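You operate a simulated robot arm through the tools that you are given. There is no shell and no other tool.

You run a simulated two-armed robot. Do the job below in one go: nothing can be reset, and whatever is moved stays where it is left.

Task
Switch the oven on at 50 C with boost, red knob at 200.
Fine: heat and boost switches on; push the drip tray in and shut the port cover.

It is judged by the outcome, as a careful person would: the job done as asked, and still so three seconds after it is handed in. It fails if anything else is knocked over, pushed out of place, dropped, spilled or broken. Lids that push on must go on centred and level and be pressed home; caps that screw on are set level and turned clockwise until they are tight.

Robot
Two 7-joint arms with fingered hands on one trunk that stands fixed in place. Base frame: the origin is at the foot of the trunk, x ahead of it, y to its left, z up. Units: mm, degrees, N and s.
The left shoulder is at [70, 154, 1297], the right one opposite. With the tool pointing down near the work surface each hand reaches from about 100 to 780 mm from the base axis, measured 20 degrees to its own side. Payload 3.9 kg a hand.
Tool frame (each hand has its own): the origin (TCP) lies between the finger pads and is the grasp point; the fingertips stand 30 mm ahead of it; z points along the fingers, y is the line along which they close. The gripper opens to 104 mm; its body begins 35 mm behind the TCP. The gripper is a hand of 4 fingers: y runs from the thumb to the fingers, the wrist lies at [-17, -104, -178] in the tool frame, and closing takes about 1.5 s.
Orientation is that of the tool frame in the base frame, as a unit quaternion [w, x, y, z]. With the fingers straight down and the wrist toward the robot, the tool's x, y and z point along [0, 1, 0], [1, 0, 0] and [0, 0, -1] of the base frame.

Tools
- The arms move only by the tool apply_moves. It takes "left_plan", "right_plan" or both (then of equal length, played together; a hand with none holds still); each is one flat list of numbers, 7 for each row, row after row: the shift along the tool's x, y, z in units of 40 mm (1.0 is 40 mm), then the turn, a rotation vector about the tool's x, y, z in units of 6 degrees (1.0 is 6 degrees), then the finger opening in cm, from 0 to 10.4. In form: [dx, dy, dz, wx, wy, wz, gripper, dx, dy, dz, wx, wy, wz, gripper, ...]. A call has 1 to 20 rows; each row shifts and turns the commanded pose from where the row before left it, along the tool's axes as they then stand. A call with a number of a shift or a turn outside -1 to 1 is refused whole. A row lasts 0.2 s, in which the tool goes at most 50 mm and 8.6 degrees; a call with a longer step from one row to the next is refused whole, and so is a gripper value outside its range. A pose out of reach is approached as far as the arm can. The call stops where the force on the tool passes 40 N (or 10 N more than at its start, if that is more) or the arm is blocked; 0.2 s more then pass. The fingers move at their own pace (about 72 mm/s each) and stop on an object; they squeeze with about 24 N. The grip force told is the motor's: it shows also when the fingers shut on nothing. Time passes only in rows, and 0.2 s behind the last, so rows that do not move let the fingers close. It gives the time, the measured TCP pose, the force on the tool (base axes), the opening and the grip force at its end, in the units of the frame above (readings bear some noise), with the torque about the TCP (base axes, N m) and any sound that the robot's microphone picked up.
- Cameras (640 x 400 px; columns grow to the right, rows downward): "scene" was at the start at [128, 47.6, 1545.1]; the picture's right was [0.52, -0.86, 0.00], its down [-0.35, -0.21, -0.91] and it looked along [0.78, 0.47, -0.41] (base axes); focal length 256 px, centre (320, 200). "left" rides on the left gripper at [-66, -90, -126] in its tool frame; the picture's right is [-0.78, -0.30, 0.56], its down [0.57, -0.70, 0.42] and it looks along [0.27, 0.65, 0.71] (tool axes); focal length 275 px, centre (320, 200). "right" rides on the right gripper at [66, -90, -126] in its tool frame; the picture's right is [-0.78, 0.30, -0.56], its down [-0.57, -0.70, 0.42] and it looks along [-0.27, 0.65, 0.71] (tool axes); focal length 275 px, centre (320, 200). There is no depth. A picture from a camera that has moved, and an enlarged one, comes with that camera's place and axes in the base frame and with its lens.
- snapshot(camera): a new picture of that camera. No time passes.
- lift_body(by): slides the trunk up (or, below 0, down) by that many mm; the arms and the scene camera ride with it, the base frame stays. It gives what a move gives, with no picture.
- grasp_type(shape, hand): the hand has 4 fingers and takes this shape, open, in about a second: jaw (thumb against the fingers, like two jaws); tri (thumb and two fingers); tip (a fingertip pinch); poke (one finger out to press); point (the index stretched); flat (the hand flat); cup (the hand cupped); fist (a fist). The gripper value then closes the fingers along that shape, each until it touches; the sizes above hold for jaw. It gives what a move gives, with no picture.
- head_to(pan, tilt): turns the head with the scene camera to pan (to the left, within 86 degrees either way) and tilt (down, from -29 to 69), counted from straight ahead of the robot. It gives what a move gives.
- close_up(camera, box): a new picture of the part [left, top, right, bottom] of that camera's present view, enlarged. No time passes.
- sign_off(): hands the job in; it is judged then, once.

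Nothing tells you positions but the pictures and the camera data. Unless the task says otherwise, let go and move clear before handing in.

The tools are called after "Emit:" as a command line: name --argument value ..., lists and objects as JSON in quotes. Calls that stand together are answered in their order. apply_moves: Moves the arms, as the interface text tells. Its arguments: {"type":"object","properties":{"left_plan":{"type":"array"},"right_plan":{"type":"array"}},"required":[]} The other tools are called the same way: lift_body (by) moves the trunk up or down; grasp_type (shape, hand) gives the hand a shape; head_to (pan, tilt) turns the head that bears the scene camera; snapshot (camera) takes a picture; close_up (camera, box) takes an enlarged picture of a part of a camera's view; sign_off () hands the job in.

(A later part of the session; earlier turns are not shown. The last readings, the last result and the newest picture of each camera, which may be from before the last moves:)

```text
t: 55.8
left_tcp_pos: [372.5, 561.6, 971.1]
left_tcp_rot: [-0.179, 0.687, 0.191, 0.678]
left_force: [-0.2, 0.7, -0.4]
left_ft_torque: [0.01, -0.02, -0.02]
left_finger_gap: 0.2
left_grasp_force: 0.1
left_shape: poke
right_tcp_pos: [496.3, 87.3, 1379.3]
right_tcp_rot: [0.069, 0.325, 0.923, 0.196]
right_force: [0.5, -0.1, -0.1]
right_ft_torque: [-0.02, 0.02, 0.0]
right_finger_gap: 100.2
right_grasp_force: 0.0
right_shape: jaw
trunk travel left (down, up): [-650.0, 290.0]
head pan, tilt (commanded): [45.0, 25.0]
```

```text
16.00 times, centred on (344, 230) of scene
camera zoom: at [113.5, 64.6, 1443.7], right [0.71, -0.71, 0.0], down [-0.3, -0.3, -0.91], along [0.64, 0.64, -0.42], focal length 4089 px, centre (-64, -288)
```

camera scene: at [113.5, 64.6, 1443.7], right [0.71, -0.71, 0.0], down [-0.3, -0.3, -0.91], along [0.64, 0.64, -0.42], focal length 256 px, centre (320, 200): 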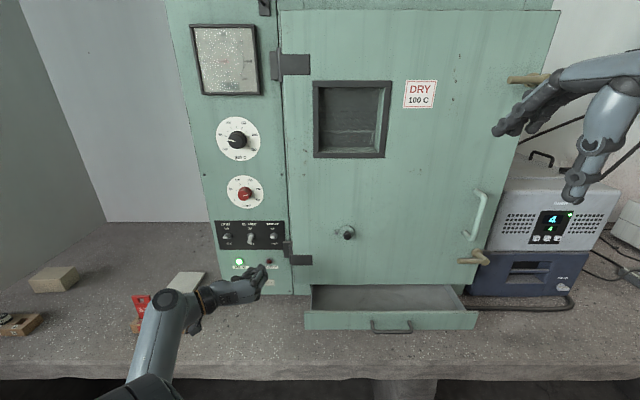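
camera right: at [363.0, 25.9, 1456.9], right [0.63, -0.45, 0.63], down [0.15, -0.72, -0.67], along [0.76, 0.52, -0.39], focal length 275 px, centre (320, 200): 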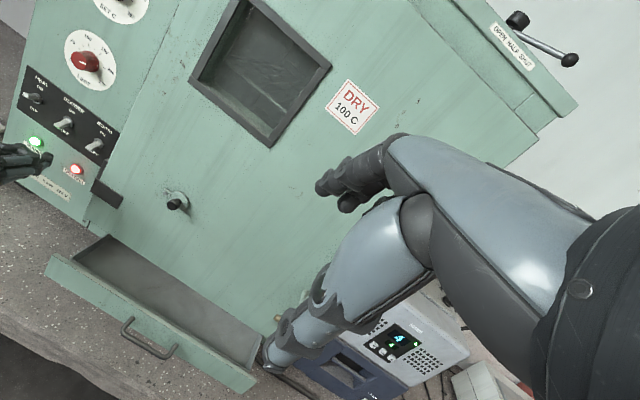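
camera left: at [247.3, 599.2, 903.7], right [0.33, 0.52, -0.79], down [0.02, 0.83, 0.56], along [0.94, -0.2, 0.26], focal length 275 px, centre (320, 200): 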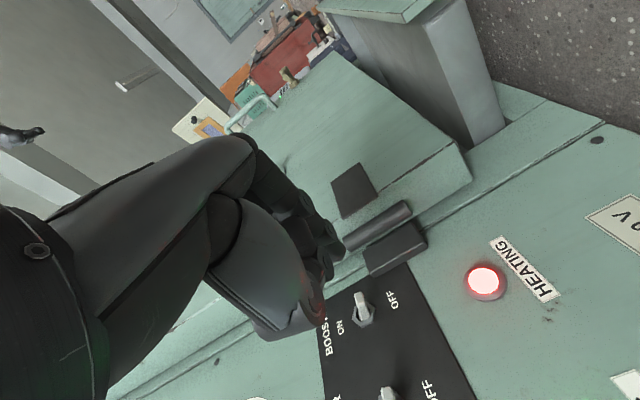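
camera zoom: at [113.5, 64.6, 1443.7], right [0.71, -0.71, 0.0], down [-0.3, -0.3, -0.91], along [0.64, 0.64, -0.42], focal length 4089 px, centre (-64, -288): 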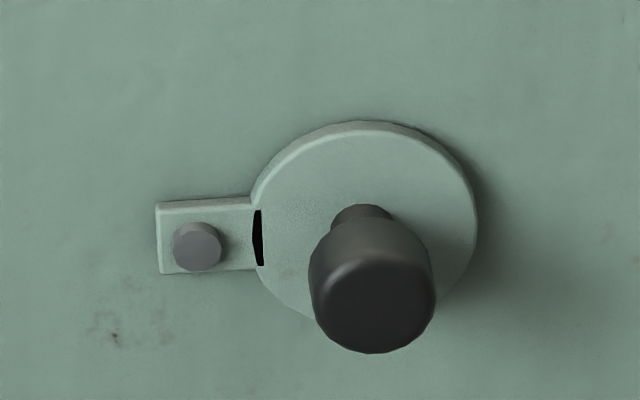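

All three switches are as wanted: HEAT on, BLOWER off, BOOST on. I'll check the gauge and HEATING lamp, then straighten the left hand, reopen it to jaw and move in front of the port-cover knob.

Emit:
close_up --camera "scene" --box '[185, 15, 281, 105]'

Emit:
grasp_type --hand "left" --shape "jaw"

Emit:
apply_moves --left_plan '[0, 0, 0, 0.82, 0, 0, 6, 0, 0, 0, 0.82, 0, 0, 6, 0, 0, 0, 0.82, 0, 0, 6, 0.282, 0.875, 0.08, 0, 0, 0, 6, 0.282, 0.875, 0.08, 0, 0, 0, 6, 0.282, 0.875, 0.08, 0, 0, 0, 6, 0.282, 0.875, 0.08, 0, 0, 0, 6, 0.282, 0.875, 0.08, 0, 0, 0, 6, 0.282, 0.875, 0.08, 0, 0, 0, 6, 0.282, 0.875, 0.08, 0, 0, 0, 6]'

Emit:
snapshot --camera "scene"

Emit:
snapshot --camera "left"

Emit:
snapshot --camera "right"

```text
4.44 times, centred on (233, 60) of scene
camera zoom: at [113.5, 64.6, 1443.7], right [0.71, -0.71, 0.0], down [-0.3, -0.3, -0.91], along [0.64, 0.64, -0.42], focal length 1136 px, centre (707, 822)
```

zoom: 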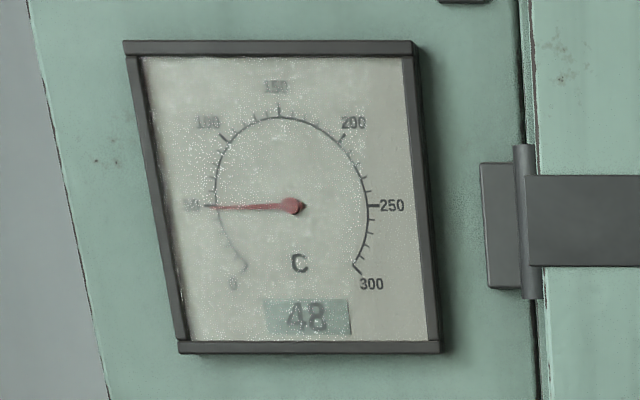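

```text
t: 56.7
left_tcp_pos: [372.1, 563.4, 970.6]
left_tcp_rot: [-0.18, 0.687, 0.191, 0.678]
left_force: [-0.5, 0.2, -0.3]
left_ft_torque: [-0.01, 0.01, -0.01]
left_finger_gap: 103.9
left_grasp_force: 0.1
left_shape: jaw
right_tcp_pos: [497.0, 86.2, 1378.4]
right_tcp_rot: [0.069, 0.326, 0.922, 0.196]
right_force: [-0.4, 0.3, -0.5]
right_ft_torque: [-0.01, 0.01, -0.02]
right_finger_gap: 100.2
right_grasp_force: 0.1
right_shape: jaw
trunk travel left (down, up): [-650.0, 290.0]
head pan, tilt (commanded): [45.0, 25.0]
```

```text
t: 58.9
left_tcp_pos: [565.6, 406.8, 1050.1]
left_tcp_rot: [-0.265, 0.658, 0.275, 0.648]
left_force: [0.2, -0.3, -0.2]
left_ft_torque: [-0.03, -0.01, 0.01]
left_finger_gap: 60.4
left_grasp_force: 0.1
left_shape: jaw
right_tcp_pos: [499.4, 86.8, 1378.1]
right_tcp_rot: [0.069, 0.327, 0.922, 0.196]
right_force: [0.3, 0.6, -0.6]
right_ft_torque: [0.05, 0.01, 0.02]
right_finger_gap: 100.2
right_grasp_force: 0.1
right_shape: jaw
trunk travel left (down, up): [-650.0, 290.0]
head pan, tilt (commanded): [45.0, 25.0]
```

```text
taken
camera scene: at [115.5, 64.1, 1443.5], right [0.71, -0.71, 0.0], down [-0.3, -0.3, -0.91], along [0.64, 0.64, -0.42], focal length 256 px, centre (320, 200)
```

scene: 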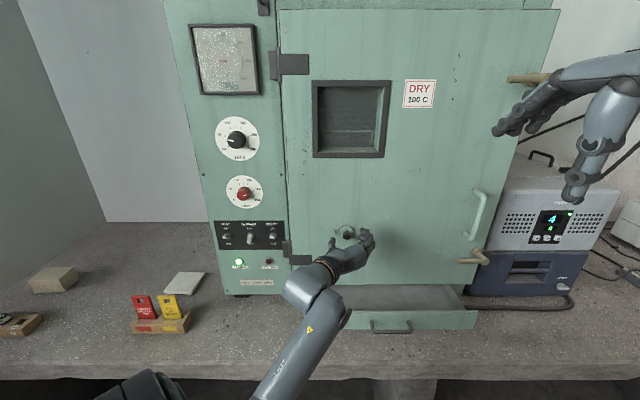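

```text
taken
camera left: at [411.8, 381.2, 986.3], right [0.18, 0.59, -0.79], down [-0.19, 0.81, 0.56], along [0.97, 0.05, 0.26], focal length 275 px, centre (320, 200)
```

left: 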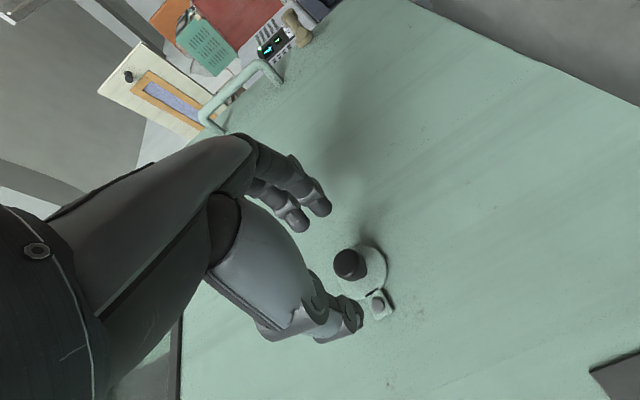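

```text
taken
camera right: at [364.1, 24.7, 1456.6], right [0.63, -0.45, 0.63], down [0.15, -0.72, -0.67], along [0.76, 0.52, -0.39], focal length 275 px, centre (320, 200)
```

right: 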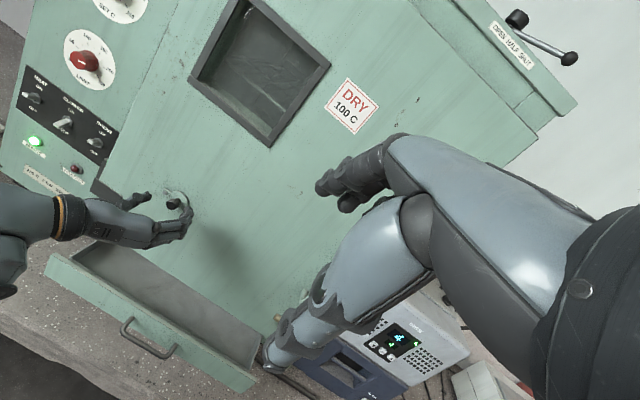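

The gauge now shows about 48 °C, so the thermostat works and the HEATING lamp is just cycling. The left hand is aligned with the port-cover knob; I'll look closely before touching it.

Emit:
close_up --camera "left" --box '[310, 220, 438, 330]'

Emit:
close_up --camera "left" --box '[335, 245, 399, 285]'

Emit:
close_up --camera "left" --box '[340, 275, 404, 315]'

```text
3.64 times, centred on (374, 275) of left
camera zoom: at [411.8, 381.2, 986.3], right [0.18, 0.59, -0.79], down [-0.19, 0.81, 0.56], along [0.97, 0.05, 0.26], focal length 1001 px, centre (124, -73)
```

zoom: 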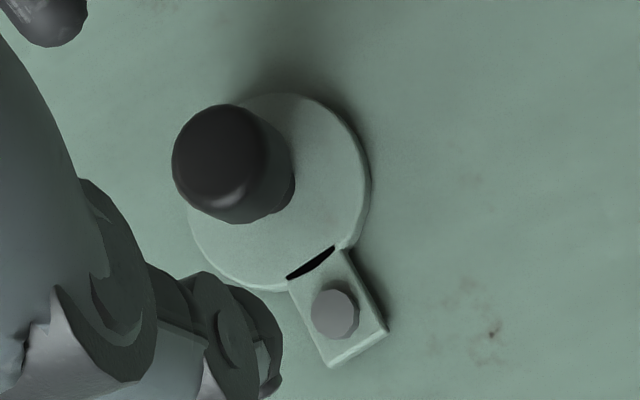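

```text
10.00 times, centred on (367, 265) of left
camera zoom: at [411.8, 381.2, 986.3], right [0.18, 0.59, -0.79], down [-0.19, 0.81, 0.56], along [0.97, 0.05, 0.26], focal length 2753 px, centre (-150, -450)
```

zoom: 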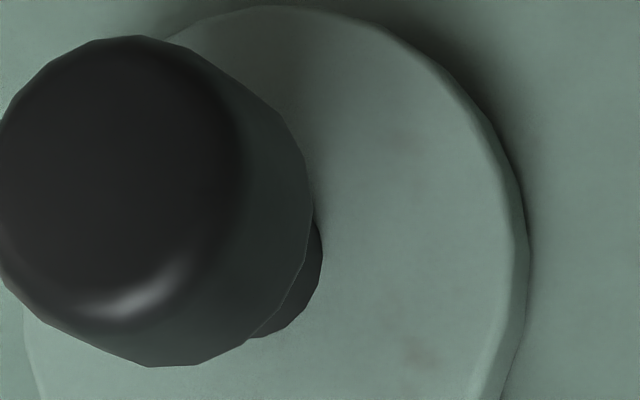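

```text
10.00 times, centred on (372, 295) of left
camera zoom: at [411.8, 381.2, 986.3], right [0.18, 0.59, -0.79], down [-0.19, 0.81, 0.56], along [0.97, 0.05, 0.26], focal length 2753 px, centre (-200, -750)
```

zoom: 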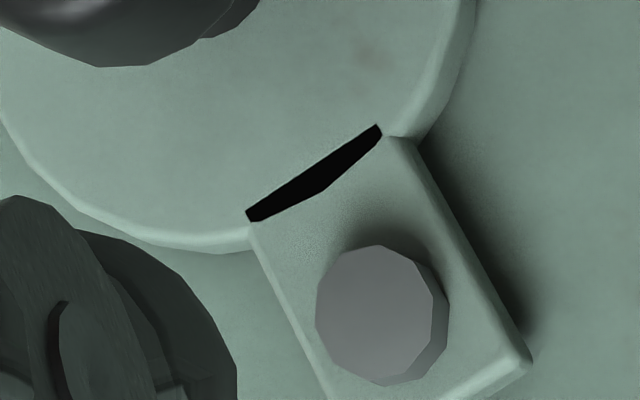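

The black sliver is just where tab and disc overlap; the cover is one rigid plate. I'll grip the knob and gently feel which way it moves.

Emit:
apply_moves --left_plan '[0, 0, 0.4, 0, 0, 0, 5, 0, 0, 0.35, 0, 0, 0, 5, 0, 0, 0, 0, 0, 0, 1, 0, 0, 0, 0, 0, 0, 1, 0, 0, 0, 0, 0, 0, 1, 0, 0, 0, 0, 0, 0, 1, 0, 0, 0, 0, 0, 0, 1]'

Emit:
snapshot --camera "left"

Emit:
close_up --camera "scene" --box '[300, 210, 396, 270]'

Emit:
close_up --camera "right" --box '[110, 160, 238, 240]'

```text
t: 60.5
left_tcp_pos: [584.1, 430.1, 1051.1]
left_tcp_rot: [-0.265, 0.658, 0.276, 0.648]
left_force: [-0.2, 0.7, 0.1]
left_ft_torque: [-0.01, 0.03, 0.0]
left_finger_gap: 11.4
left_grasp_force: 23.9
left_shape: jaw
right_tcp_pos: [497.5, 87.8, 1379.4]
right_tcp_rot: [0.068, 0.325, 0.923, 0.196]
right_force: [0.9, -0.6, -0.3]
right_ft_torque: [0.06, 0.02, 0.02]
right_finger_gap: 100.3
right_grasp_force: 0.0
right_shape: jaw
trunk travel left (down, up): [-650.0, 290.0]
head pan, tilt (commanded): [45.0, 25.0]
```

```text
taken
camera left: at [430.9, 403.1, 986.3], right [0.18, 0.59, -0.79], down [-0.19, 0.81, 0.56], along [0.96, 0.05, 0.26], focal length 275 px, centre (320, 200)
```

left: 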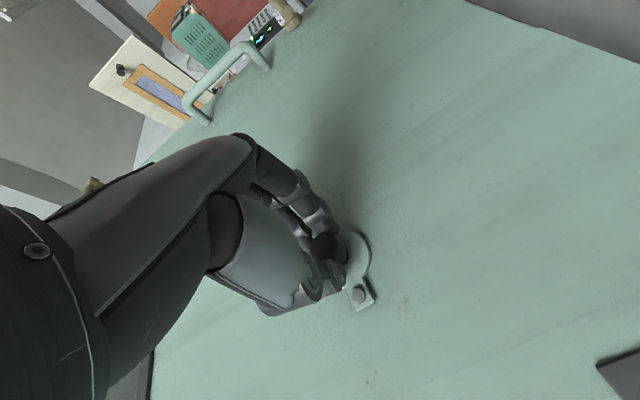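

```text
6.67 times, centred on (348, 240) of scene
camera zoom: at [114.0, 65.1, 1443.6], right [0.71, -0.71, 0.0], down [-0.3, -0.3, -0.91], along [0.64, 0.64, -0.42], focal length 1704 px, centre (133, -67)
```

zoom: 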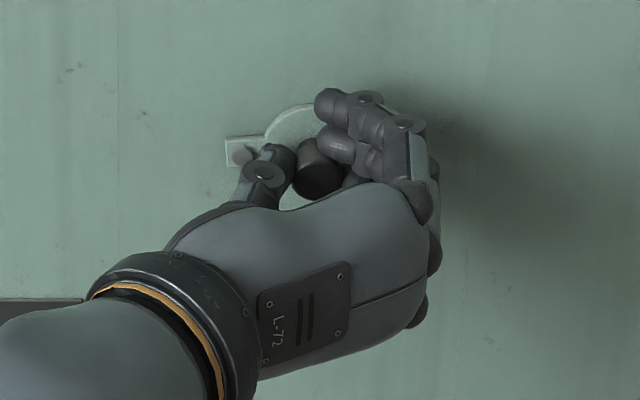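

```text
5.00 times, centred on (174, 200) of right
camera zoom: at [362.6, 25.9, 1457.0], right [0.63, -0.45, 0.63], down [0.15, -0.72, -0.67], along [0.76, 0.52, -0.39], focal length 1376 px, centre (1050, 200)
```

zoom: 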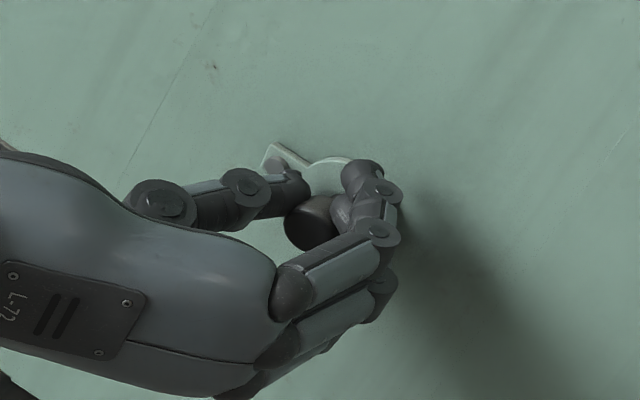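

Emit:
apply_moves --left_plan '[-0.08, 0, 0, 0, 0, 0, 1, -0.08, 0, 0, 0, 0, 0, 1]'

Emit:
close_up --camera "left" --box '[300, 210, 428, 320]'

Emit:
close_up --camera "scene" --box '[300, 210, 396, 270]'

```text
t: 61.1
left_tcp_pos: [585.0, 429.6, 1046.0]
left_tcp_rot: [-0.265, 0.658, 0.275, 0.649]
left_force: [2.0, 2.3, 2.8]
left_ft_torque: [0.09, 0.0, -0.04]
left_finger_gap: 11.5
left_grasp_force: 24.1
left_shape: jaw
right_tcp_pos: [496.9, 87.7, 1378.5]
right_tcp_rot: [0.07, 0.326, 0.922, 0.195]
right_force: [-1.2, 0.1, 0.2]
right_ft_torque: [-0.02, 0.03, 0.01]
right_finger_gap: 100.3
right_grasp_force: 0.0
right_shape: jaw
trunk travel left (down, up): [-650.0, 290.0]
head pan, tilt (commanded): [45.0, 25.0]
```

```text
3.64 times, centred on (364, 265) of left
camera zoom: at [430.8, 402.9, 980.1], right [0.18, 0.59, -0.79], down [-0.19, 0.81, 0.56], along [0.96, 0.05, 0.26], focal length 1001 px, centre (160, -36)
```

zoom: 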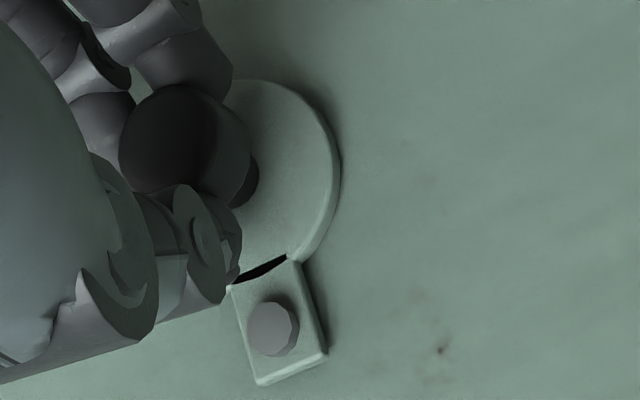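

```text
6.67 times, centred on (348, 240) of scene
camera zoom: at [114.2, 64.9, 1443.7], right [0.71, -0.71, 0.0], down [-0.3, -0.3, -0.91], along [0.64, 0.64, -0.42], focal length 1704 px, centre (133, -67)
```

zoom: 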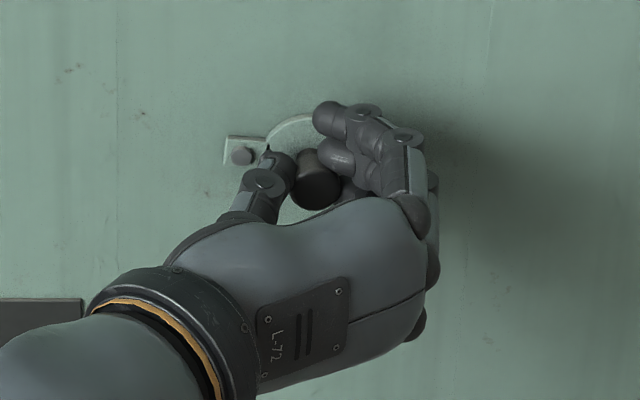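

The cover swings about its screw with light force and no stop here. I'll move it a little further down to see where the port hole lies.

Emit:
apply_moves --left_plan '[-0.1, -0.03, 0, 0, 0, 0, 1, -0.11, -0.03, 0, 0, 0, 0, 1]'

Emit:
close_up --camera "left" --box '[300, 210, 428, 320]'

Emit:
close_up --camera "scene" --box '[300, 205, 396, 265]'

Emit:
close_up --camera "right" --box '[130, 160, 226, 220]'

```text
t: 61.7
left_tcp_pos: [582.4, 430.8, 1037.6]
left_tcp_rot: [-0.265, 0.658, 0.276, 0.649]
left_force: [4.5, 1.1, 6.1]
left_ft_torque: [0.18, 0.05, -0.14]
left_finger_gap: 11.3
left_grasp_force: 24.4
left_shape: jaw
right_tcp_pos: [497.9, 87.3, 1378.5]
right_tcp_rot: [0.069, 0.326, 0.922, 0.196]
right_force: [-0.3, -0.4, 0.5]
right_ft_torque: [0.03, 0.02, -0.01]
right_finger_gap: 100.4
right_grasp_force: 0.1
right_shape: jaw
trunk travel left (down, up): [-650.0, 290.0]
head pan, tilt (commanded): [45.0, 25.0]
```

```text
3.64 times, centred on (364, 265) of left
camera zoom: at [429.7, 403.7, 971.9], right [0.18, 0.59, -0.79], down [-0.19, 0.81, 0.56], along [0.96, 0.05, 0.26], focal length 1001 px, centre (160, -36)
```

zoom: 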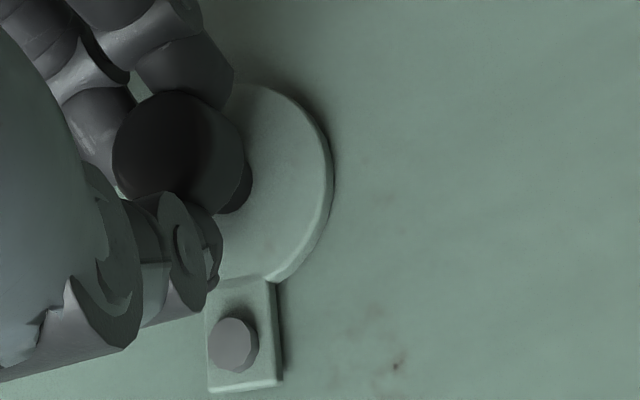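

```text
6.67 times, centred on (348, 235) of scene
camera zoom: at [114.3, 64.3, 1443.7], right [0.71, -0.71, 0.0], down [-0.3, -0.3, -0.91], along [0.64, 0.64, -0.42], focal length 1704 px, centre (133, -33)
```

zoom: 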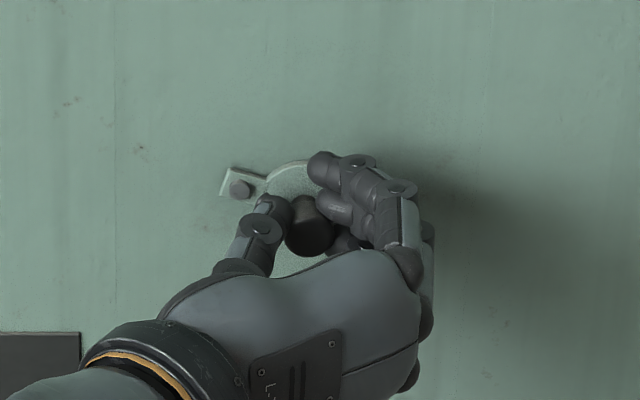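

```text
6.67 times, centred on (178, 190) of right
camera zoom: at [362.9, 24.8, 1457.0], right [0.63, -0.45, 0.63], down [0.15, -0.72, -0.67], along [0.76, 0.52, -0.39], focal length 1835 px, centre (1267, 267)
```

zoom: 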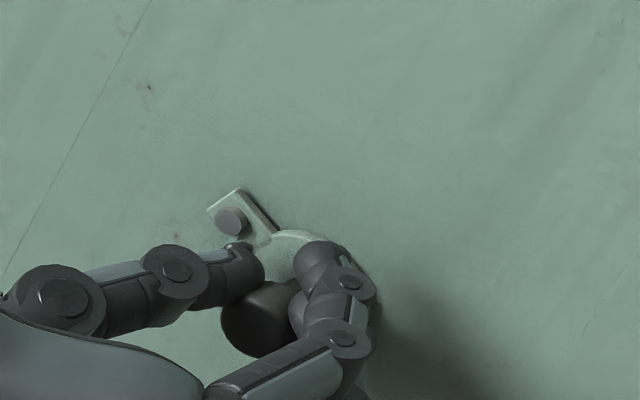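

Emit:
apply_moves --left_plan '[-0.14, -0.07, 0, 0, 0, 0, 1, -0.13, -0.1, 0, 0, 0, 0, 1]'

Emit:
close_up --camera "left" --box '[280, 210, 408, 320]'

Emit:
close_up --camera "scene" --box '[300, 205, 396, 265]'

Emit:
close_up --camera "right" --box '[130, 160, 226, 220]'

```text
t: 62.3
left_tcp_pos: [580.1, 434.0, 1025.3]
left_tcp_rot: [-0.265, 0.658, 0.275, 0.648]
left_force: [9.4, -2.5, 5.9]
left_ft_torque: [0.26, 0.14, -0.31]
left_finger_gap: 10.9
left_grasp_force: 24.4
left_shape: jaw
right_tcp_pos: [498.3, 84.9, 1378.4]
right_tcp_rot: [0.069, 0.327, 0.922, 0.196]
right_force: [-0.6, -0.2, 0.0]
right_ft_torque: [-0.03, -0.03, -0.01]
right_finger_gap: 100.4
right_grasp_force: 0.1
right_shape: jaw
trunk travel left (down, up): [-650.0, 290.0]
head pan, tilt (commanded): [45.0, 25.0]
```

```text
3.64 times, centred on (344, 265) of left
camera zoom: at [425.3, 407.0, 960.6], right [0.18, 0.59, -0.79], down [-0.19, 0.81, 0.56], along [0.97, 0.05, 0.26], focal length 1001 px, centre (233, -36)
```

zoom: 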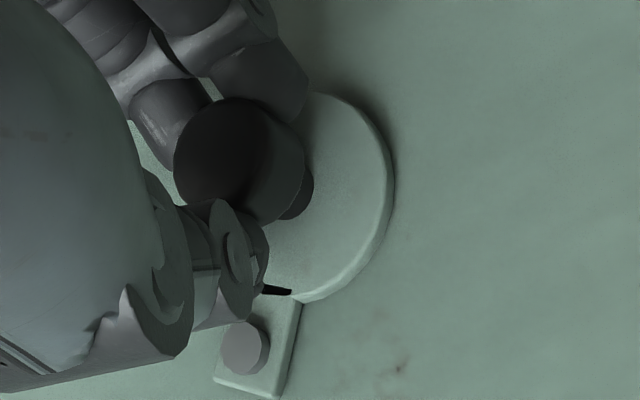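

```text
6.67 times, centred on (348, 235) of scene
camera zoom: at [115.6, 63.2, 1443.6], right [0.71, -0.71, 0.0], down [-0.3, -0.3, -0.91], along [0.64, 0.64, -0.42], focal length 1704 px, centre (133, -33)
```

zoom: 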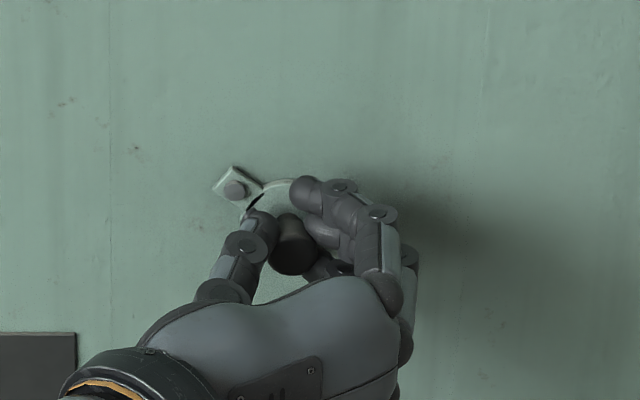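

```text
6.67 times, centred on (178, 190) of right
camera zoom: at [363.9, 23.8, 1456.7], right [0.63, -0.45, 0.63], down [0.15, -0.72, -0.67], along [0.76, 0.52, -0.39], focal length 1835 px, centre (1267, 267)
```

zoom: 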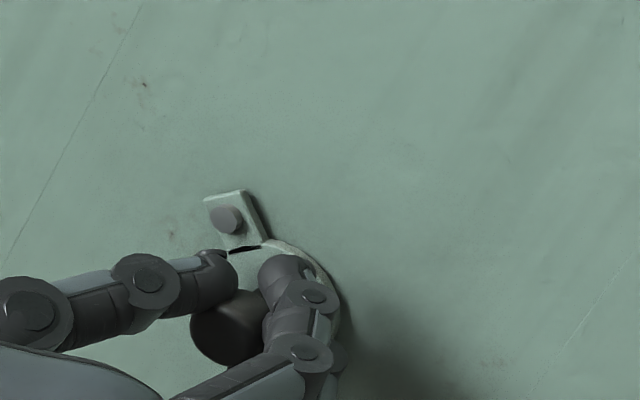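

No hole shows where the disc first sat, so that wasn't the closed position. I'll follow the swing further down to find its end stop.

Emit:
apply_moves --left_plan '[-0.07, -0.13, 0, 0, 0, 0, 1, -0.05, -0.13, 0, 0, 0, 0, 1, -0.03, -0.1, 0, 0, 0, 0, 1, -0.03, -0.1, 0, 0, 0, 0, 1]'

Emit:
close_up --camera "left" --box '[280, 210, 408, 320]'

Emit:
close_up --camera "scene" --box '[300, 205, 396, 265]'

Emit:
close_up --camera "right" --box '[130, 160, 226, 220]'

```text
t: 63.3
left_tcp_pos: [568.6, 444.6, 1014.2]
left_tcp_rot: [-0.266, 0.661, 0.275, 0.646]
left_force: [12.5, -15.2, -11.0]
left_ft_torque: [0.2, 0.6, -0.6]
left_finger_gap: 11.3
left_grasp_force: 24.3
left_shape: jaw
right_tcp_pos: [501.9, 84.7, 1378.0]
right_tcp_rot: [0.066, 0.327, 0.922, 0.196]
right_force: [0.1, 0.7, 0.5]
right_ft_torque: [-0.03, -0.01, -0.01]
right_finger_gap: 100.1
right_grasp_force: 0.0
right_shape: jaw
trunk travel left (down, up): [-650.0, 290.0]
head pan, tilt (commanded): [45.0, 25.0]
```

```text
3.64 times, centred on (344, 265) of left
camera zoom: at [414.2, 418.4, 950.8], right [0.17, 0.59, -0.79], down [-0.19, 0.81, 0.56], along [0.97, 0.05, 0.25], focal length 1001 px, centre (233, -36)
```

zoom: 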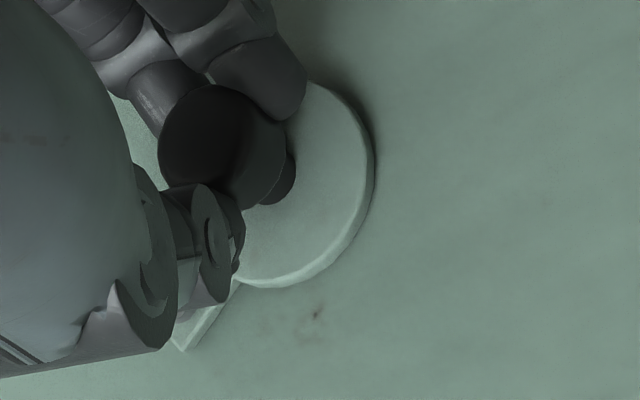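

```text
6.67 times, centred on (348, 235) of scene
camera zoom: at [119.3, 61.4, 1443.1], right [0.7, -0.71, 0.0], down [-0.3, -0.3, -0.91], along [0.64, 0.64, -0.42], focal length 1704 px, centre (133, -33)
```

zoom: 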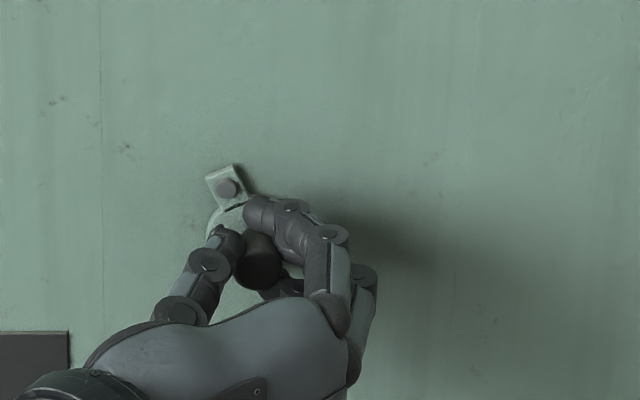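

```text
6.67 times, centred on (178, 190) of right
camera zoom: at [367.7, 22.3, 1455.5], right [0.63, -0.46, 0.63], down [0.15, -0.72, -0.68], along [0.76, 0.52, -0.39], focal length 1835 px, centre (1267, 267)
```

zoom: 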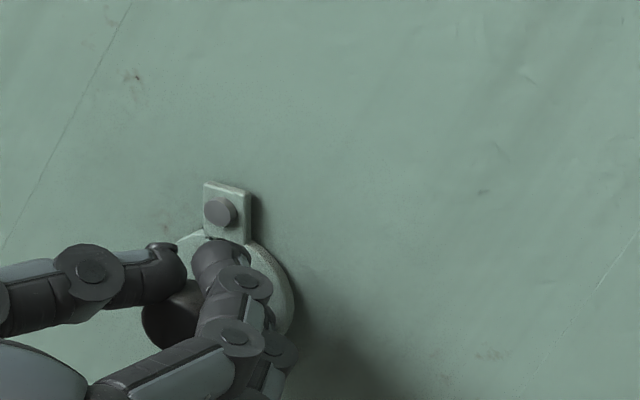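

Resistance has built up near the hanging position. I'll release, back off and look at the cover.

Emit:
apply_moves --left_plan '[0, 0, 0, 0, 0, 0, 5, 0, 0, 0, 0, 0, 0, 5, 0, 0, 0, 0, 0, 0, 5, 0, 0, -0.5, 0, 0, 0, 5, 0, 0, -0.7, 0, 0, 0, 5, -0.5, -0.5, -0.3, 0, 0, 0, 5, -0.5, -0.5, 0, 0, 0, 0, 5]'

Emit:
close_up --camera "scene" --box '[316, 215, 364, 245]'

Emit:
close_up --camera "right" --box '[140, 170, 204, 210]'

Emit:
snapshot --camera "left"

```text
t: 64.9
left_tcp_pos: [493.8, 433.6, 979.4]
left_tcp_rot: [-0.265, 0.658, 0.277, 0.648]
left_force: [-0.6, 0.5, 0.5]
left_ft_torque: [0.03, -0.02, -0.03]
left_finger_gap: 50.1
left_grasp_force: 0.1
left_shape: jaw
right_tcp_pos: [497.6, 87.8, 1379.3]
right_tcp_rot: [0.069, 0.326, 0.922, 0.196]
right_force: [0.6, -0.1, 0.2]
right_ft_torque: [-0.05, 0.02, 0.04]
right_finger_gap: 100.4
right_grasp_force: 0.0
right_shape: jaw
trunk travel left (down, up): [-650.0, 290.0]
head pan, tilt (commanded): [45.0, 25.0]
```

```text
13.33 times, centred on (340, 230) of scene
camera zoom: at [113.6, 65.4, 1443.7], right [0.71, -0.71, 0.0], down [-0.3, -0.3, -0.91], along [0.64, 0.64, -0.42], focal length 3407 px, centre (53, -200)
```

zoom: 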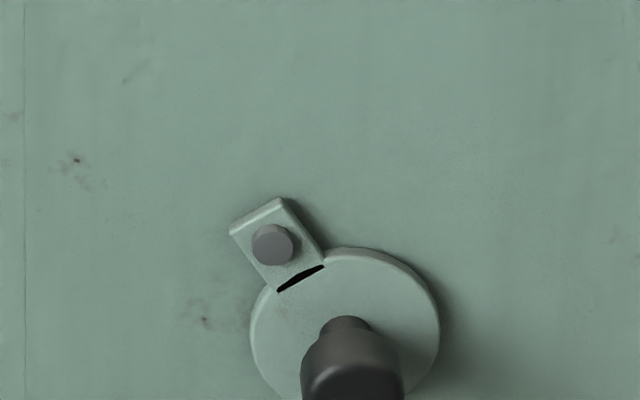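

```text
10.00 times, centred on (172, 190) of right
camera zoom: at [362.2, 26.2, 1457.1], right [0.63, -0.45, 0.63], down [0.15, -0.72, -0.67], along [0.76, 0.52, -0.39], focal length 2753 px, centre (1800, 300)
```

zoom: 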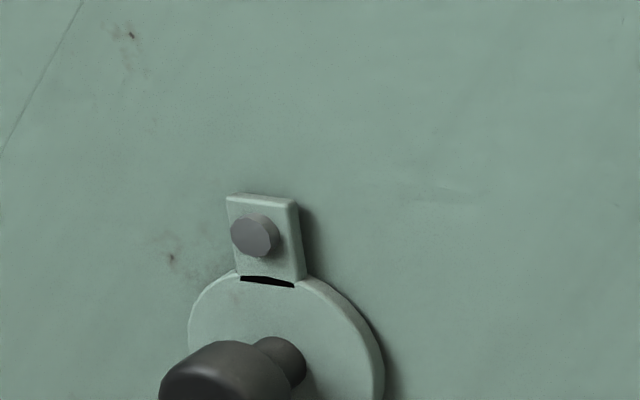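

```text
taken
camera left: at [339.6, 406.8, 914.4], right [0.18, 0.59, -0.79], down [-0.19, 0.81, 0.56], along [0.96, 0.05, 0.26], focal length 275 px, centre (320, 200)
```

left: 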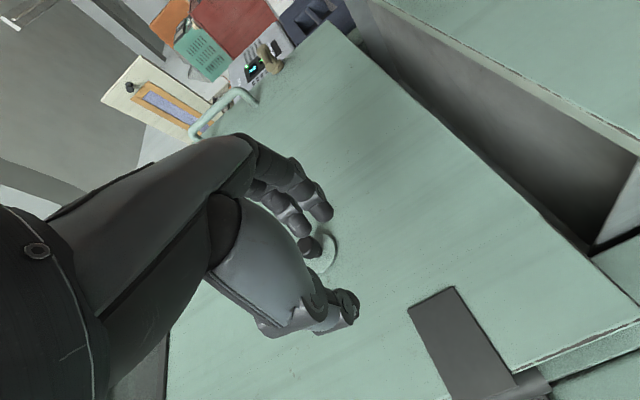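

After release the cover settled at about −54°: it was pushed past that and sprang back, which suggests an end stop there. I'll grip the knob again and see where the upper end of the travel is.

Emit:
apply_moves --left_plan '[0.525, 0.72, 0, 0, 0, 0, 5, 0.525, 0.72, 0, 0, 0, 0, 5, 0, 0, 0.5, 0, 0, 0, 5]'

Emit:
snapshot --camera "left"

Emit:
close_up --camera "left" --box '[300, 200, 428, 310]'

```text
t: 65.7
left_tcp_pos: [548.0, 408.1, 1020.7]
left_tcp_rot: [-0.265, 0.658, 0.276, 0.649]
left_force: [-0.2, 0.7, -0.3]
left_ft_torque: [-0.03, 0.01, -0.01]
left_finger_gap: 49.9
left_grasp_force: 0.0
left_shape: jaw
right_tcp_pos: [497.7, 87.4, 1378.5]
right_tcp_rot: [0.069, 0.326, 0.922, 0.196]
right_force: [0.0, 0.2, 0.1]
right_ft_torque: [-0.02, -0.01, 0.03]
right_finger_gap: 100.3
right_grasp_force: 0.1
right_shape: jaw
trunk travel left (down, up): [-650.0, 290.0]
head pan, tilt (commanded): [45.0, 25.0]
```

```text
taken
camera left: at [395.2, 381.2, 956.0], right [0.18, 0.59, -0.79], down [-0.19, 0.81, 0.56], along [0.97, 0.05, 0.26], focal length 275 px, centre (320, 200)
```

left: 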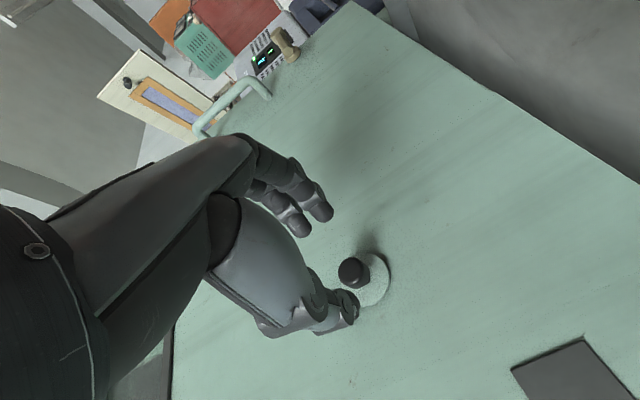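

```text
3.64 times, centred on (364, 255) of left
camera zoom: at [395.2, 381.2, 956.0], right [0.18, 0.59, -0.79], down [-0.19, 0.81, 0.56], along [0.97, 0.05, 0.26], focal length 1001 px, centre (160, 0)
```

zoom: 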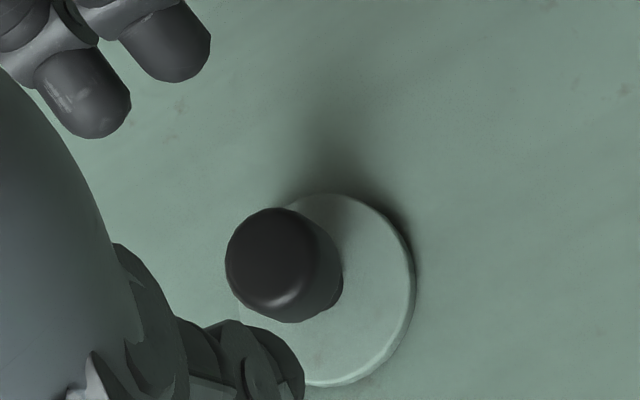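

Perfectly aligned. Advancing, gripping, then swinging the cover up along its arc.

Emit:
apply_moves --left_plan '[0, 0, 0.5, 0, 0, 0, 5, 0, 0, 0.52, 0, 0, 0, 5, 0, 0, 0, 0, 0, 0, 1, 0, 0, 0, 0, 0, 0, 1, 0, 0, 0, 0, 0, 0, 1, 0, 0, 0, 0, 0, 0, 1, 0.12, 0.11, 0, 0, 0, 0, 1, 0.12, 0.11, 0, 0, 0, 0, 1, 0.16, 0.06, 0, 0, 0, 0, 1, 0.16, 0.04, 0, 0, 0, 0, 1]'

Emit:
close_up --camera "scene" --box '[300, 205, 396, 265]'

```text
t: 67.9
left_tcp_pos: [586.2, 429.3, 1042.0]
left_tcp_rot: [-0.266, 0.659, 0.277, 0.647]
left_force: [-5.2, -0.8, -6.9]
left_ft_torque: [-0.28, -0.01, 0.06]
left_finger_gap: 12.6
left_grasp_force: 24.0
left_shape: jaw
right_tcp_pos: [496.4, 87.3, 1378.1]
right_tcp_rot: [0.07, 0.327, 0.922, 0.196]
right_force: [0.7, 1.5, -0.6]
right_ft_torque: [0.0, 0.0, -0.04]
right_finger_gap: 100.4
right_grasp_force: 0.1
right_shape: jaw
trunk travel left (down, up): [-650.0, 290.0]
head pan, tilt (commanded): [45.0, 25.0]
```

```text
6.67 times, centred on (348, 235) of scene
camera zoom: at [113.5, 65.7, 1443.5], right [0.71, -0.71, 0.0], down [-0.3, -0.3, -0.91], along [0.64, 0.64, -0.42], focal length 1704 px, centre (133, -33)
```

zoom: 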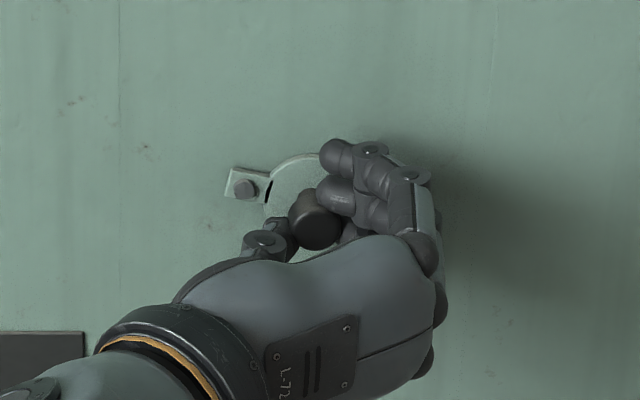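

Emit:
apply_moves --left_plan '[0.15, 0.01, 0, 0, 0, 0, 1, 0.15, 0, 0, 0, 0, 0, 1]'

Emit:
close_up --camera "scene" --box '[300, 205, 396, 265]'

Emit:
apply_moves --left_plan '[0.12, -0.03, 0, 0, 0, 0, 1, 0.12, -0.05, 0, 0, 0, 0, 1]'

Emit:
close_up --camera "scene" --box '[300, 205, 396, 265]'

```text
t: 68.5
left_tcp_pos: [587.3, 428.2, 1052.6]
left_tcp_rot: [-0.265, 0.659, 0.276, 0.647]
left_force: [-4.7, -1.0, -10.8]
left_ft_torque: [-0.3, 0.03, 0.05]
left_finger_gap: 11.6
left_grasp_force: 23.5
left_shape: jaw
right_tcp_pos: [498.0, 87.4, 1379.5]
right_tcp_rot: [0.069, 0.325, 0.923, 0.196]
right_force: [0.4, 0.4, 0.2]
right_ft_torque: [-0.04, -0.02, 0.0]
right_finger_gap: 100.4
right_grasp_force: 0.0
right_shape: jaw
trunk travel left (down, up): [-650.0, 290.0]
head pan, tilt (commanded): [45.0, 25.0]
```

```text
6.67 times, centred on (348, 235) of scene
camera zoom: at [114.0, 65.9, 1443.5], right [0.71, -0.71, 0.0], down [-0.3, -0.3, -0.91], along [0.64, 0.64, -0.42], focal length 1704 px, centre (133, -33)
```

zoom: 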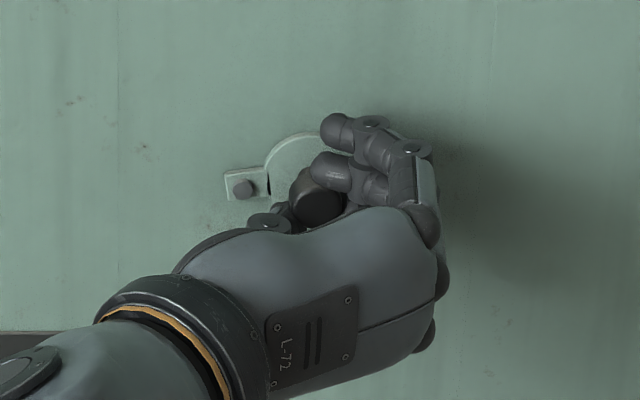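

```text
t: 69.1
left_tcp_pos: [586.9, 429.6, 1057.0]
left_tcp_rot: [-0.264, 0.663, 0.277, 0.643]
left_force: [-11.6, -8.8, -33.5]
left_ft_torque: [-0.54, 0.53, -0.02]
left_finger_gap: 12.2
left_grasp_force: 23.9
left_shape: jaw
right_tcp_pos: [499.7, 87.8, 1378.1]
right_tcp_rot: [0.069, 0.327, 0.922, 0.195]
right_force: [-0.8, 0.2, 0.5]
right_ft_torque: [-0.02, 0.0, -0.01]
right_finger_gap: 100.5
right_grasp_force: 0.0
right_shape: jaw
trunk travel left (down, up): [-650.0, 290.0]
head pan, tilt (commanded): [45.0, 25.0]
```

```text
6.67 times, centred on (348, 235) of scene
camera zoom: at [116.8, 66.4, 1442.8], right [0.71, -0.71, 0.0], down [-0.3, -0.3, -0.91], along [0.64, 0.64, -0.42], focal length 1704 px, centre (133, -33)
```

zoom: 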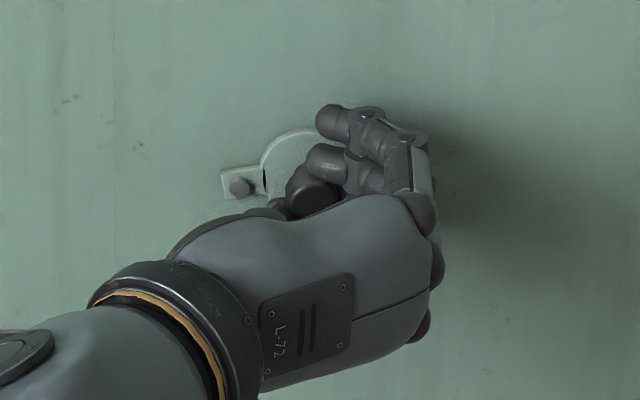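

There is a firm stop just above where the cover started, so its travel runs from about +5° down to about −55°. I'll release and compare this rest position with the starting one.

Emit:
apply_moves --left_plan '[-0.05, 0, 0, 0, 0, 0, 1, 0, 0, 0, 0, 0, 0, 5, 0, 0, 0, 0, 0, 0, 5, 0, 0, 0, 0, 0, 0, 5, 0, 0, -0.5, 0, 0, 0, 5, 0, 0, -0.7, 0, 0, 0, 5, -0.5, -0.5, -0.3, 0, 0, 0, 5, -1, -0.2, 0, 0, 0, 0, 5]'

Emit:
close_up --camera "scene" --box '[324, 218, 364, 243]'

Emit:
close_up --camera "right" --box '[155, 181, 195, 206]'

```text
t: 70.9
left_tcp_pos: [522.9, 405.6, 1002.0]
left_tcp_rot: [-0.265, 0.659, 0.275, 0.648]
left_force: [-0.4, -0.1, 0.1]
left_ft_torque: [-0.01, -0.02, 0.04]
left_finger_gap: 49.6
left_grasp_force: 0.1
left_shape: jaw
right_tcp_pos: [498.0, 86.2, 1379.2]
right_tcp_rot: [0.069, 0.326, 0.922, 0.196]
right_force: [-0.6, -0.3, -0.6]
right_ft_torque: [-0.01, 0.0, 0.03]
right_finger_gap: 100.3
right_grasp_force: 0.0
right_shape: jaw
trunk travel left (down, up): [-650.0, 290.0]
head pan, tilt (commanded): [45.0, 25.0]
```

```text
16.00 times, centred on (344, 230) of scene
camera zoom: at [114.3, 64.2, 1443.7], right [0.71, -0.71, 0.0], down [-0.3, -0.3, -0.91], along [0.64, 0.64, -0.42], focal length 4089 px, centre (-64, -288)
```

zoom: 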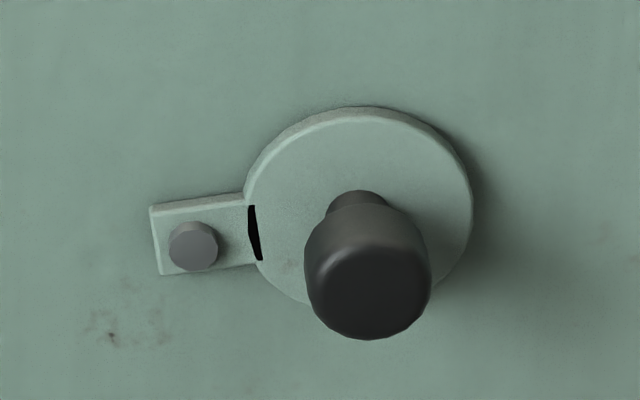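

```text
16.00 times, centred on (175, 194) of right
camera zoom: at [362.9, 24.9, 1457.0], right [0.63, -0.45, 0.63], down [0.15, -0.72, -0.67], along [0.76, 0.52, -0.39], focal length 4404 px, centre (2640, 304)
```

zoom: 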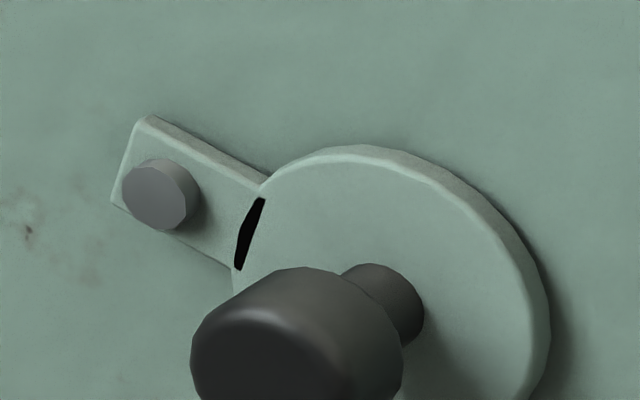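

The upper rest is about +9°, the same angle I measured at the very start. So it began against its open stop and has since sagged a few degrees; shut must be the lower stop. I'll grip and swing it down, watching the forces near the end.

Emit:
apply_moves --left_plan '[0.605, 0.36, 0, 0, 0, 0, 5, 0.605, 0.36, 0, 0, 0, 0, 5, 0, 0, 0.5, 0, 0, 0, 5, 0, 0, 0.5, 0, 0, 0, 5, 0, 0, 0.5, 0, 0, 0, 5, 0, 0, 0, 0, 0, 0, 1, 0, 0, 0, 0, 0, 0, 1, 0, 0, 0, 0, 0, 0, 1, 0, 0, 0, 0, 0, 0, 1, 0, 0, 0, 0, 0, 0, 1]'

Emit:
apply_moves --left_plan '[-0.19, 0, 0, 0, 0, 0, 1, -0.19, -0.035, 0, 0, 0, 0, 1, -0.14, -0.07, 0, 0, 0, 0, 1, -0.14, -0.105, 0, 0, 0, 0, 1]'

Emit:
close_up --camera "scene" --box '[300, 205, 396, 265]'

```text
t: 73.1
left_tcp_pos: [585.7, 430.1, 1048.9]
left_tcp_rot: [-0.266, 0.658, 0.277, 0.647]
left_force: [0.3, 2.5, -0.3]
left_ft_torque: [0.0, 0.01, 0.05]
left_finger_gap: 13.2
left_grasp_force: 23.5
left_shape: jaw
right_tcp_pos: [497.7, 87.4, 1378.6]
right_tcp_rot: [0.069, 0.326, 0.922, 0.197]
right_force: [-0.2, 0.2, 0.0]
right_ft_torque: [0.01, 0.0, 0.02]
right_finger_gap: 100.4
right_grasp_force: 0.0
right_shape: jaw
trunk travel left (down, up): [-650.0, 290.0]
head pan, tilt (commanded): [45.0, 25.0]
```

```text
t: 74.1
left_tcp_pos: [580.5, 433.3, 1024.5]
left_tcp_rot: [-0.264, 0.658, 0.275, 0.649]
left_force: [7.5, 0.4, 6.8]
left_ft_torque: [0.29, 0.1, -0.21]
left_finger_gap: 12.2
left_grasp_force: 24.0
left_shape: jaw
right_tcp_pos: [499.4, 84.6, 1379.0]
right_tcp_rot: [0.069, 0.327, 0.922, 0.197]
right_force: [0.7, 0.3, -0.4]
right_ft_torque: [0.02, 0.03, -0.01]
right_finger_gap: 100.7
right_grasp_force: 0.2
right_shape: jaw
trunk travel left (down, up): [-650.0, 290.0]
head pan, tilt (commanded): [45.0, 25.0]
```

```text
6.67 times, centred on (348, 235) of scene
camera zoom: at [115.2, 63.7, 1443.7], right [0.71, -0.71, 0.0], down [-0.3, -0.3, -0.91], along [0.64, 0.64, -0.42], focal length 1704 px, centre (133, -33)
```

zoom: 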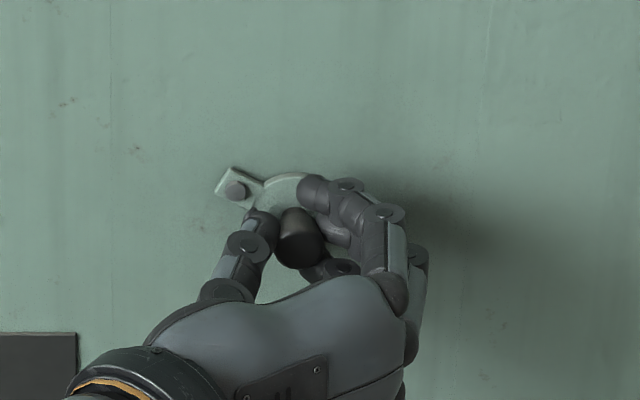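

Emit:
apply_moves --left_plan '[-0.045, -0.047, 0, 0, 0, 0, 1, -0.042, -0.05, 0, 0, 0, 0, 1, 0, 0, 0, 0, 0, 0, 1]'

Emit:
apply_moves --left_plan '[-0.035, -0.055, 0, 0, 0, 0, 1, 0, 0, 0, 0, 0, 0, 1]'

Emit:
close_up --camera "scene" --box '[316, 215, 364, 245]'

Emit:
apply_moves --left_plan '[-0.03, -0.055, 0, 0, 0, 0, 1, 0, 0, 0, 0, 0, 0, 1]'

Emit:
close_up --camera "scene" --box '[316, 215, 364, 245]'

```text
t: 74.9
left_tcp_pos: [578.1, 437.3, 1019.2]
left_tcp_rot: [-0.267, 0.659, 0.276, 0.647]
left_force: [7.6, -4.5, 2.8]
left_ft_torque: [0.22, 0.13, -0.26]
left_finger_gap: 12.6
left_grasp_force: 23.9
left_shape: jaw
right_tcp_pos: [499.5, 85.5, 1378.4]
right_tcp_rot: [0.069, 0.326, 0.922, 0.196]
right_force: [-0.4, 0.7, 0.7]
right_ft_torque: [-0.03, -0.01, 0.01]
right_finger_gap: 100.4
right_grasp_force: 0.0
right_shape: jaw
trunk travel left (down, up): [-650.0, 290.0]
head pan, tilt (commanded): [45.0, 25.0]
```

```text
t: 75.5
left_tcp_pos: [575.8, 436.7, 1018.6]
left_tcp_rot: [-0.265, 0.659, 0.276, 0.647]
left_force: [5.1, -5.4, -0.8]
left_ft_torque: [0.18, 0.1, -0.28]
left_finger_gap: 13.2
left_grasp_force: 23.8
left_shape: jaw
right_tcp_pos: [498.6, 84.8, 1378.8]
right_tcp_rot: [0.069, 0.326, 0.922, 0.196]
right_force: [0.7, 1.0, 0.2]
right_ft_torque: [-0.01, -0.02, 0.01]
right_finger_gap: 100.4
right_grasp_force: 0.1
right_shape: jaw
trunk travel left (down, up): [-650.0, 290.0]
head pan, tilt (commanded): [45.0, 25.0]
```

```text
13.33 times, centred on (340, 230) of scene
camera zoom: at [115.7, 63.6, 1443.5], right [0.71, -0.71, 0.0], down [-0.3, -0.3, -0.91], along [0.64, 0.64, -0.42], focal length 3407 px, centre (53, -200)
```

zoom: 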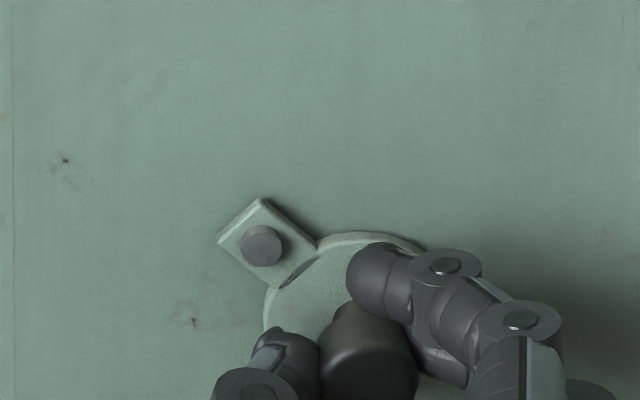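

```text
t: 76.1
left_tcp_pos: [574.7, 438.8, 1017.6]
left_tcp_rot: [-0.266, 0.659, 0.275, 0.648]
left_force: [6.9, -6.2, -1.4]
left_ft_torque: [0.14, 0.19, -0.32]
left_finger_gap: 13.1
left_grasp_force: 23.9
left_shape: jaw
right_tcp_pos: [500.6, 84.0, 1378.8]
right_tcp_rot: [0.068, 0.327, 0.922, 0.197]
right_force: [0.2, 0.6, -0.2]
right_ft_torque: [-0.03, 0.04, -0.01]
right_finger_gap: 100.5
right_grasp_force: 0.1
right_shape: jaw
trunk travel left (down, up): [-650.0, 290.0]
head pan, tilt (commanded): [45.0, 25.0]
```

```text
13.33 times, centred on (340, 230) of scene
camera zoom: at [116.3, 63.1, 1443.5], right [0.71, -0.71, 0.0], down [-0.3, -0.3, -0.91], along [0.64, 0.64, -0.42], focal length 3407 px, centre (53, -200)
```

zoom: 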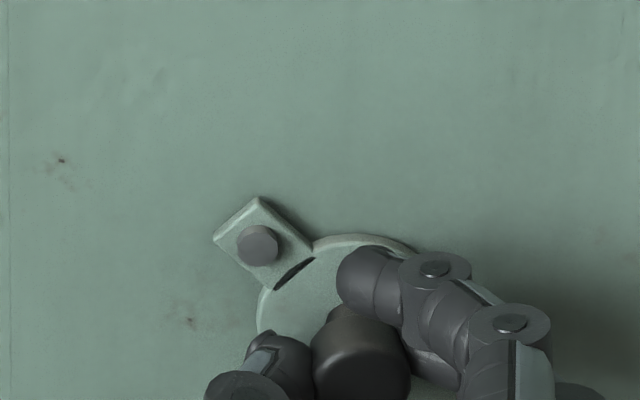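

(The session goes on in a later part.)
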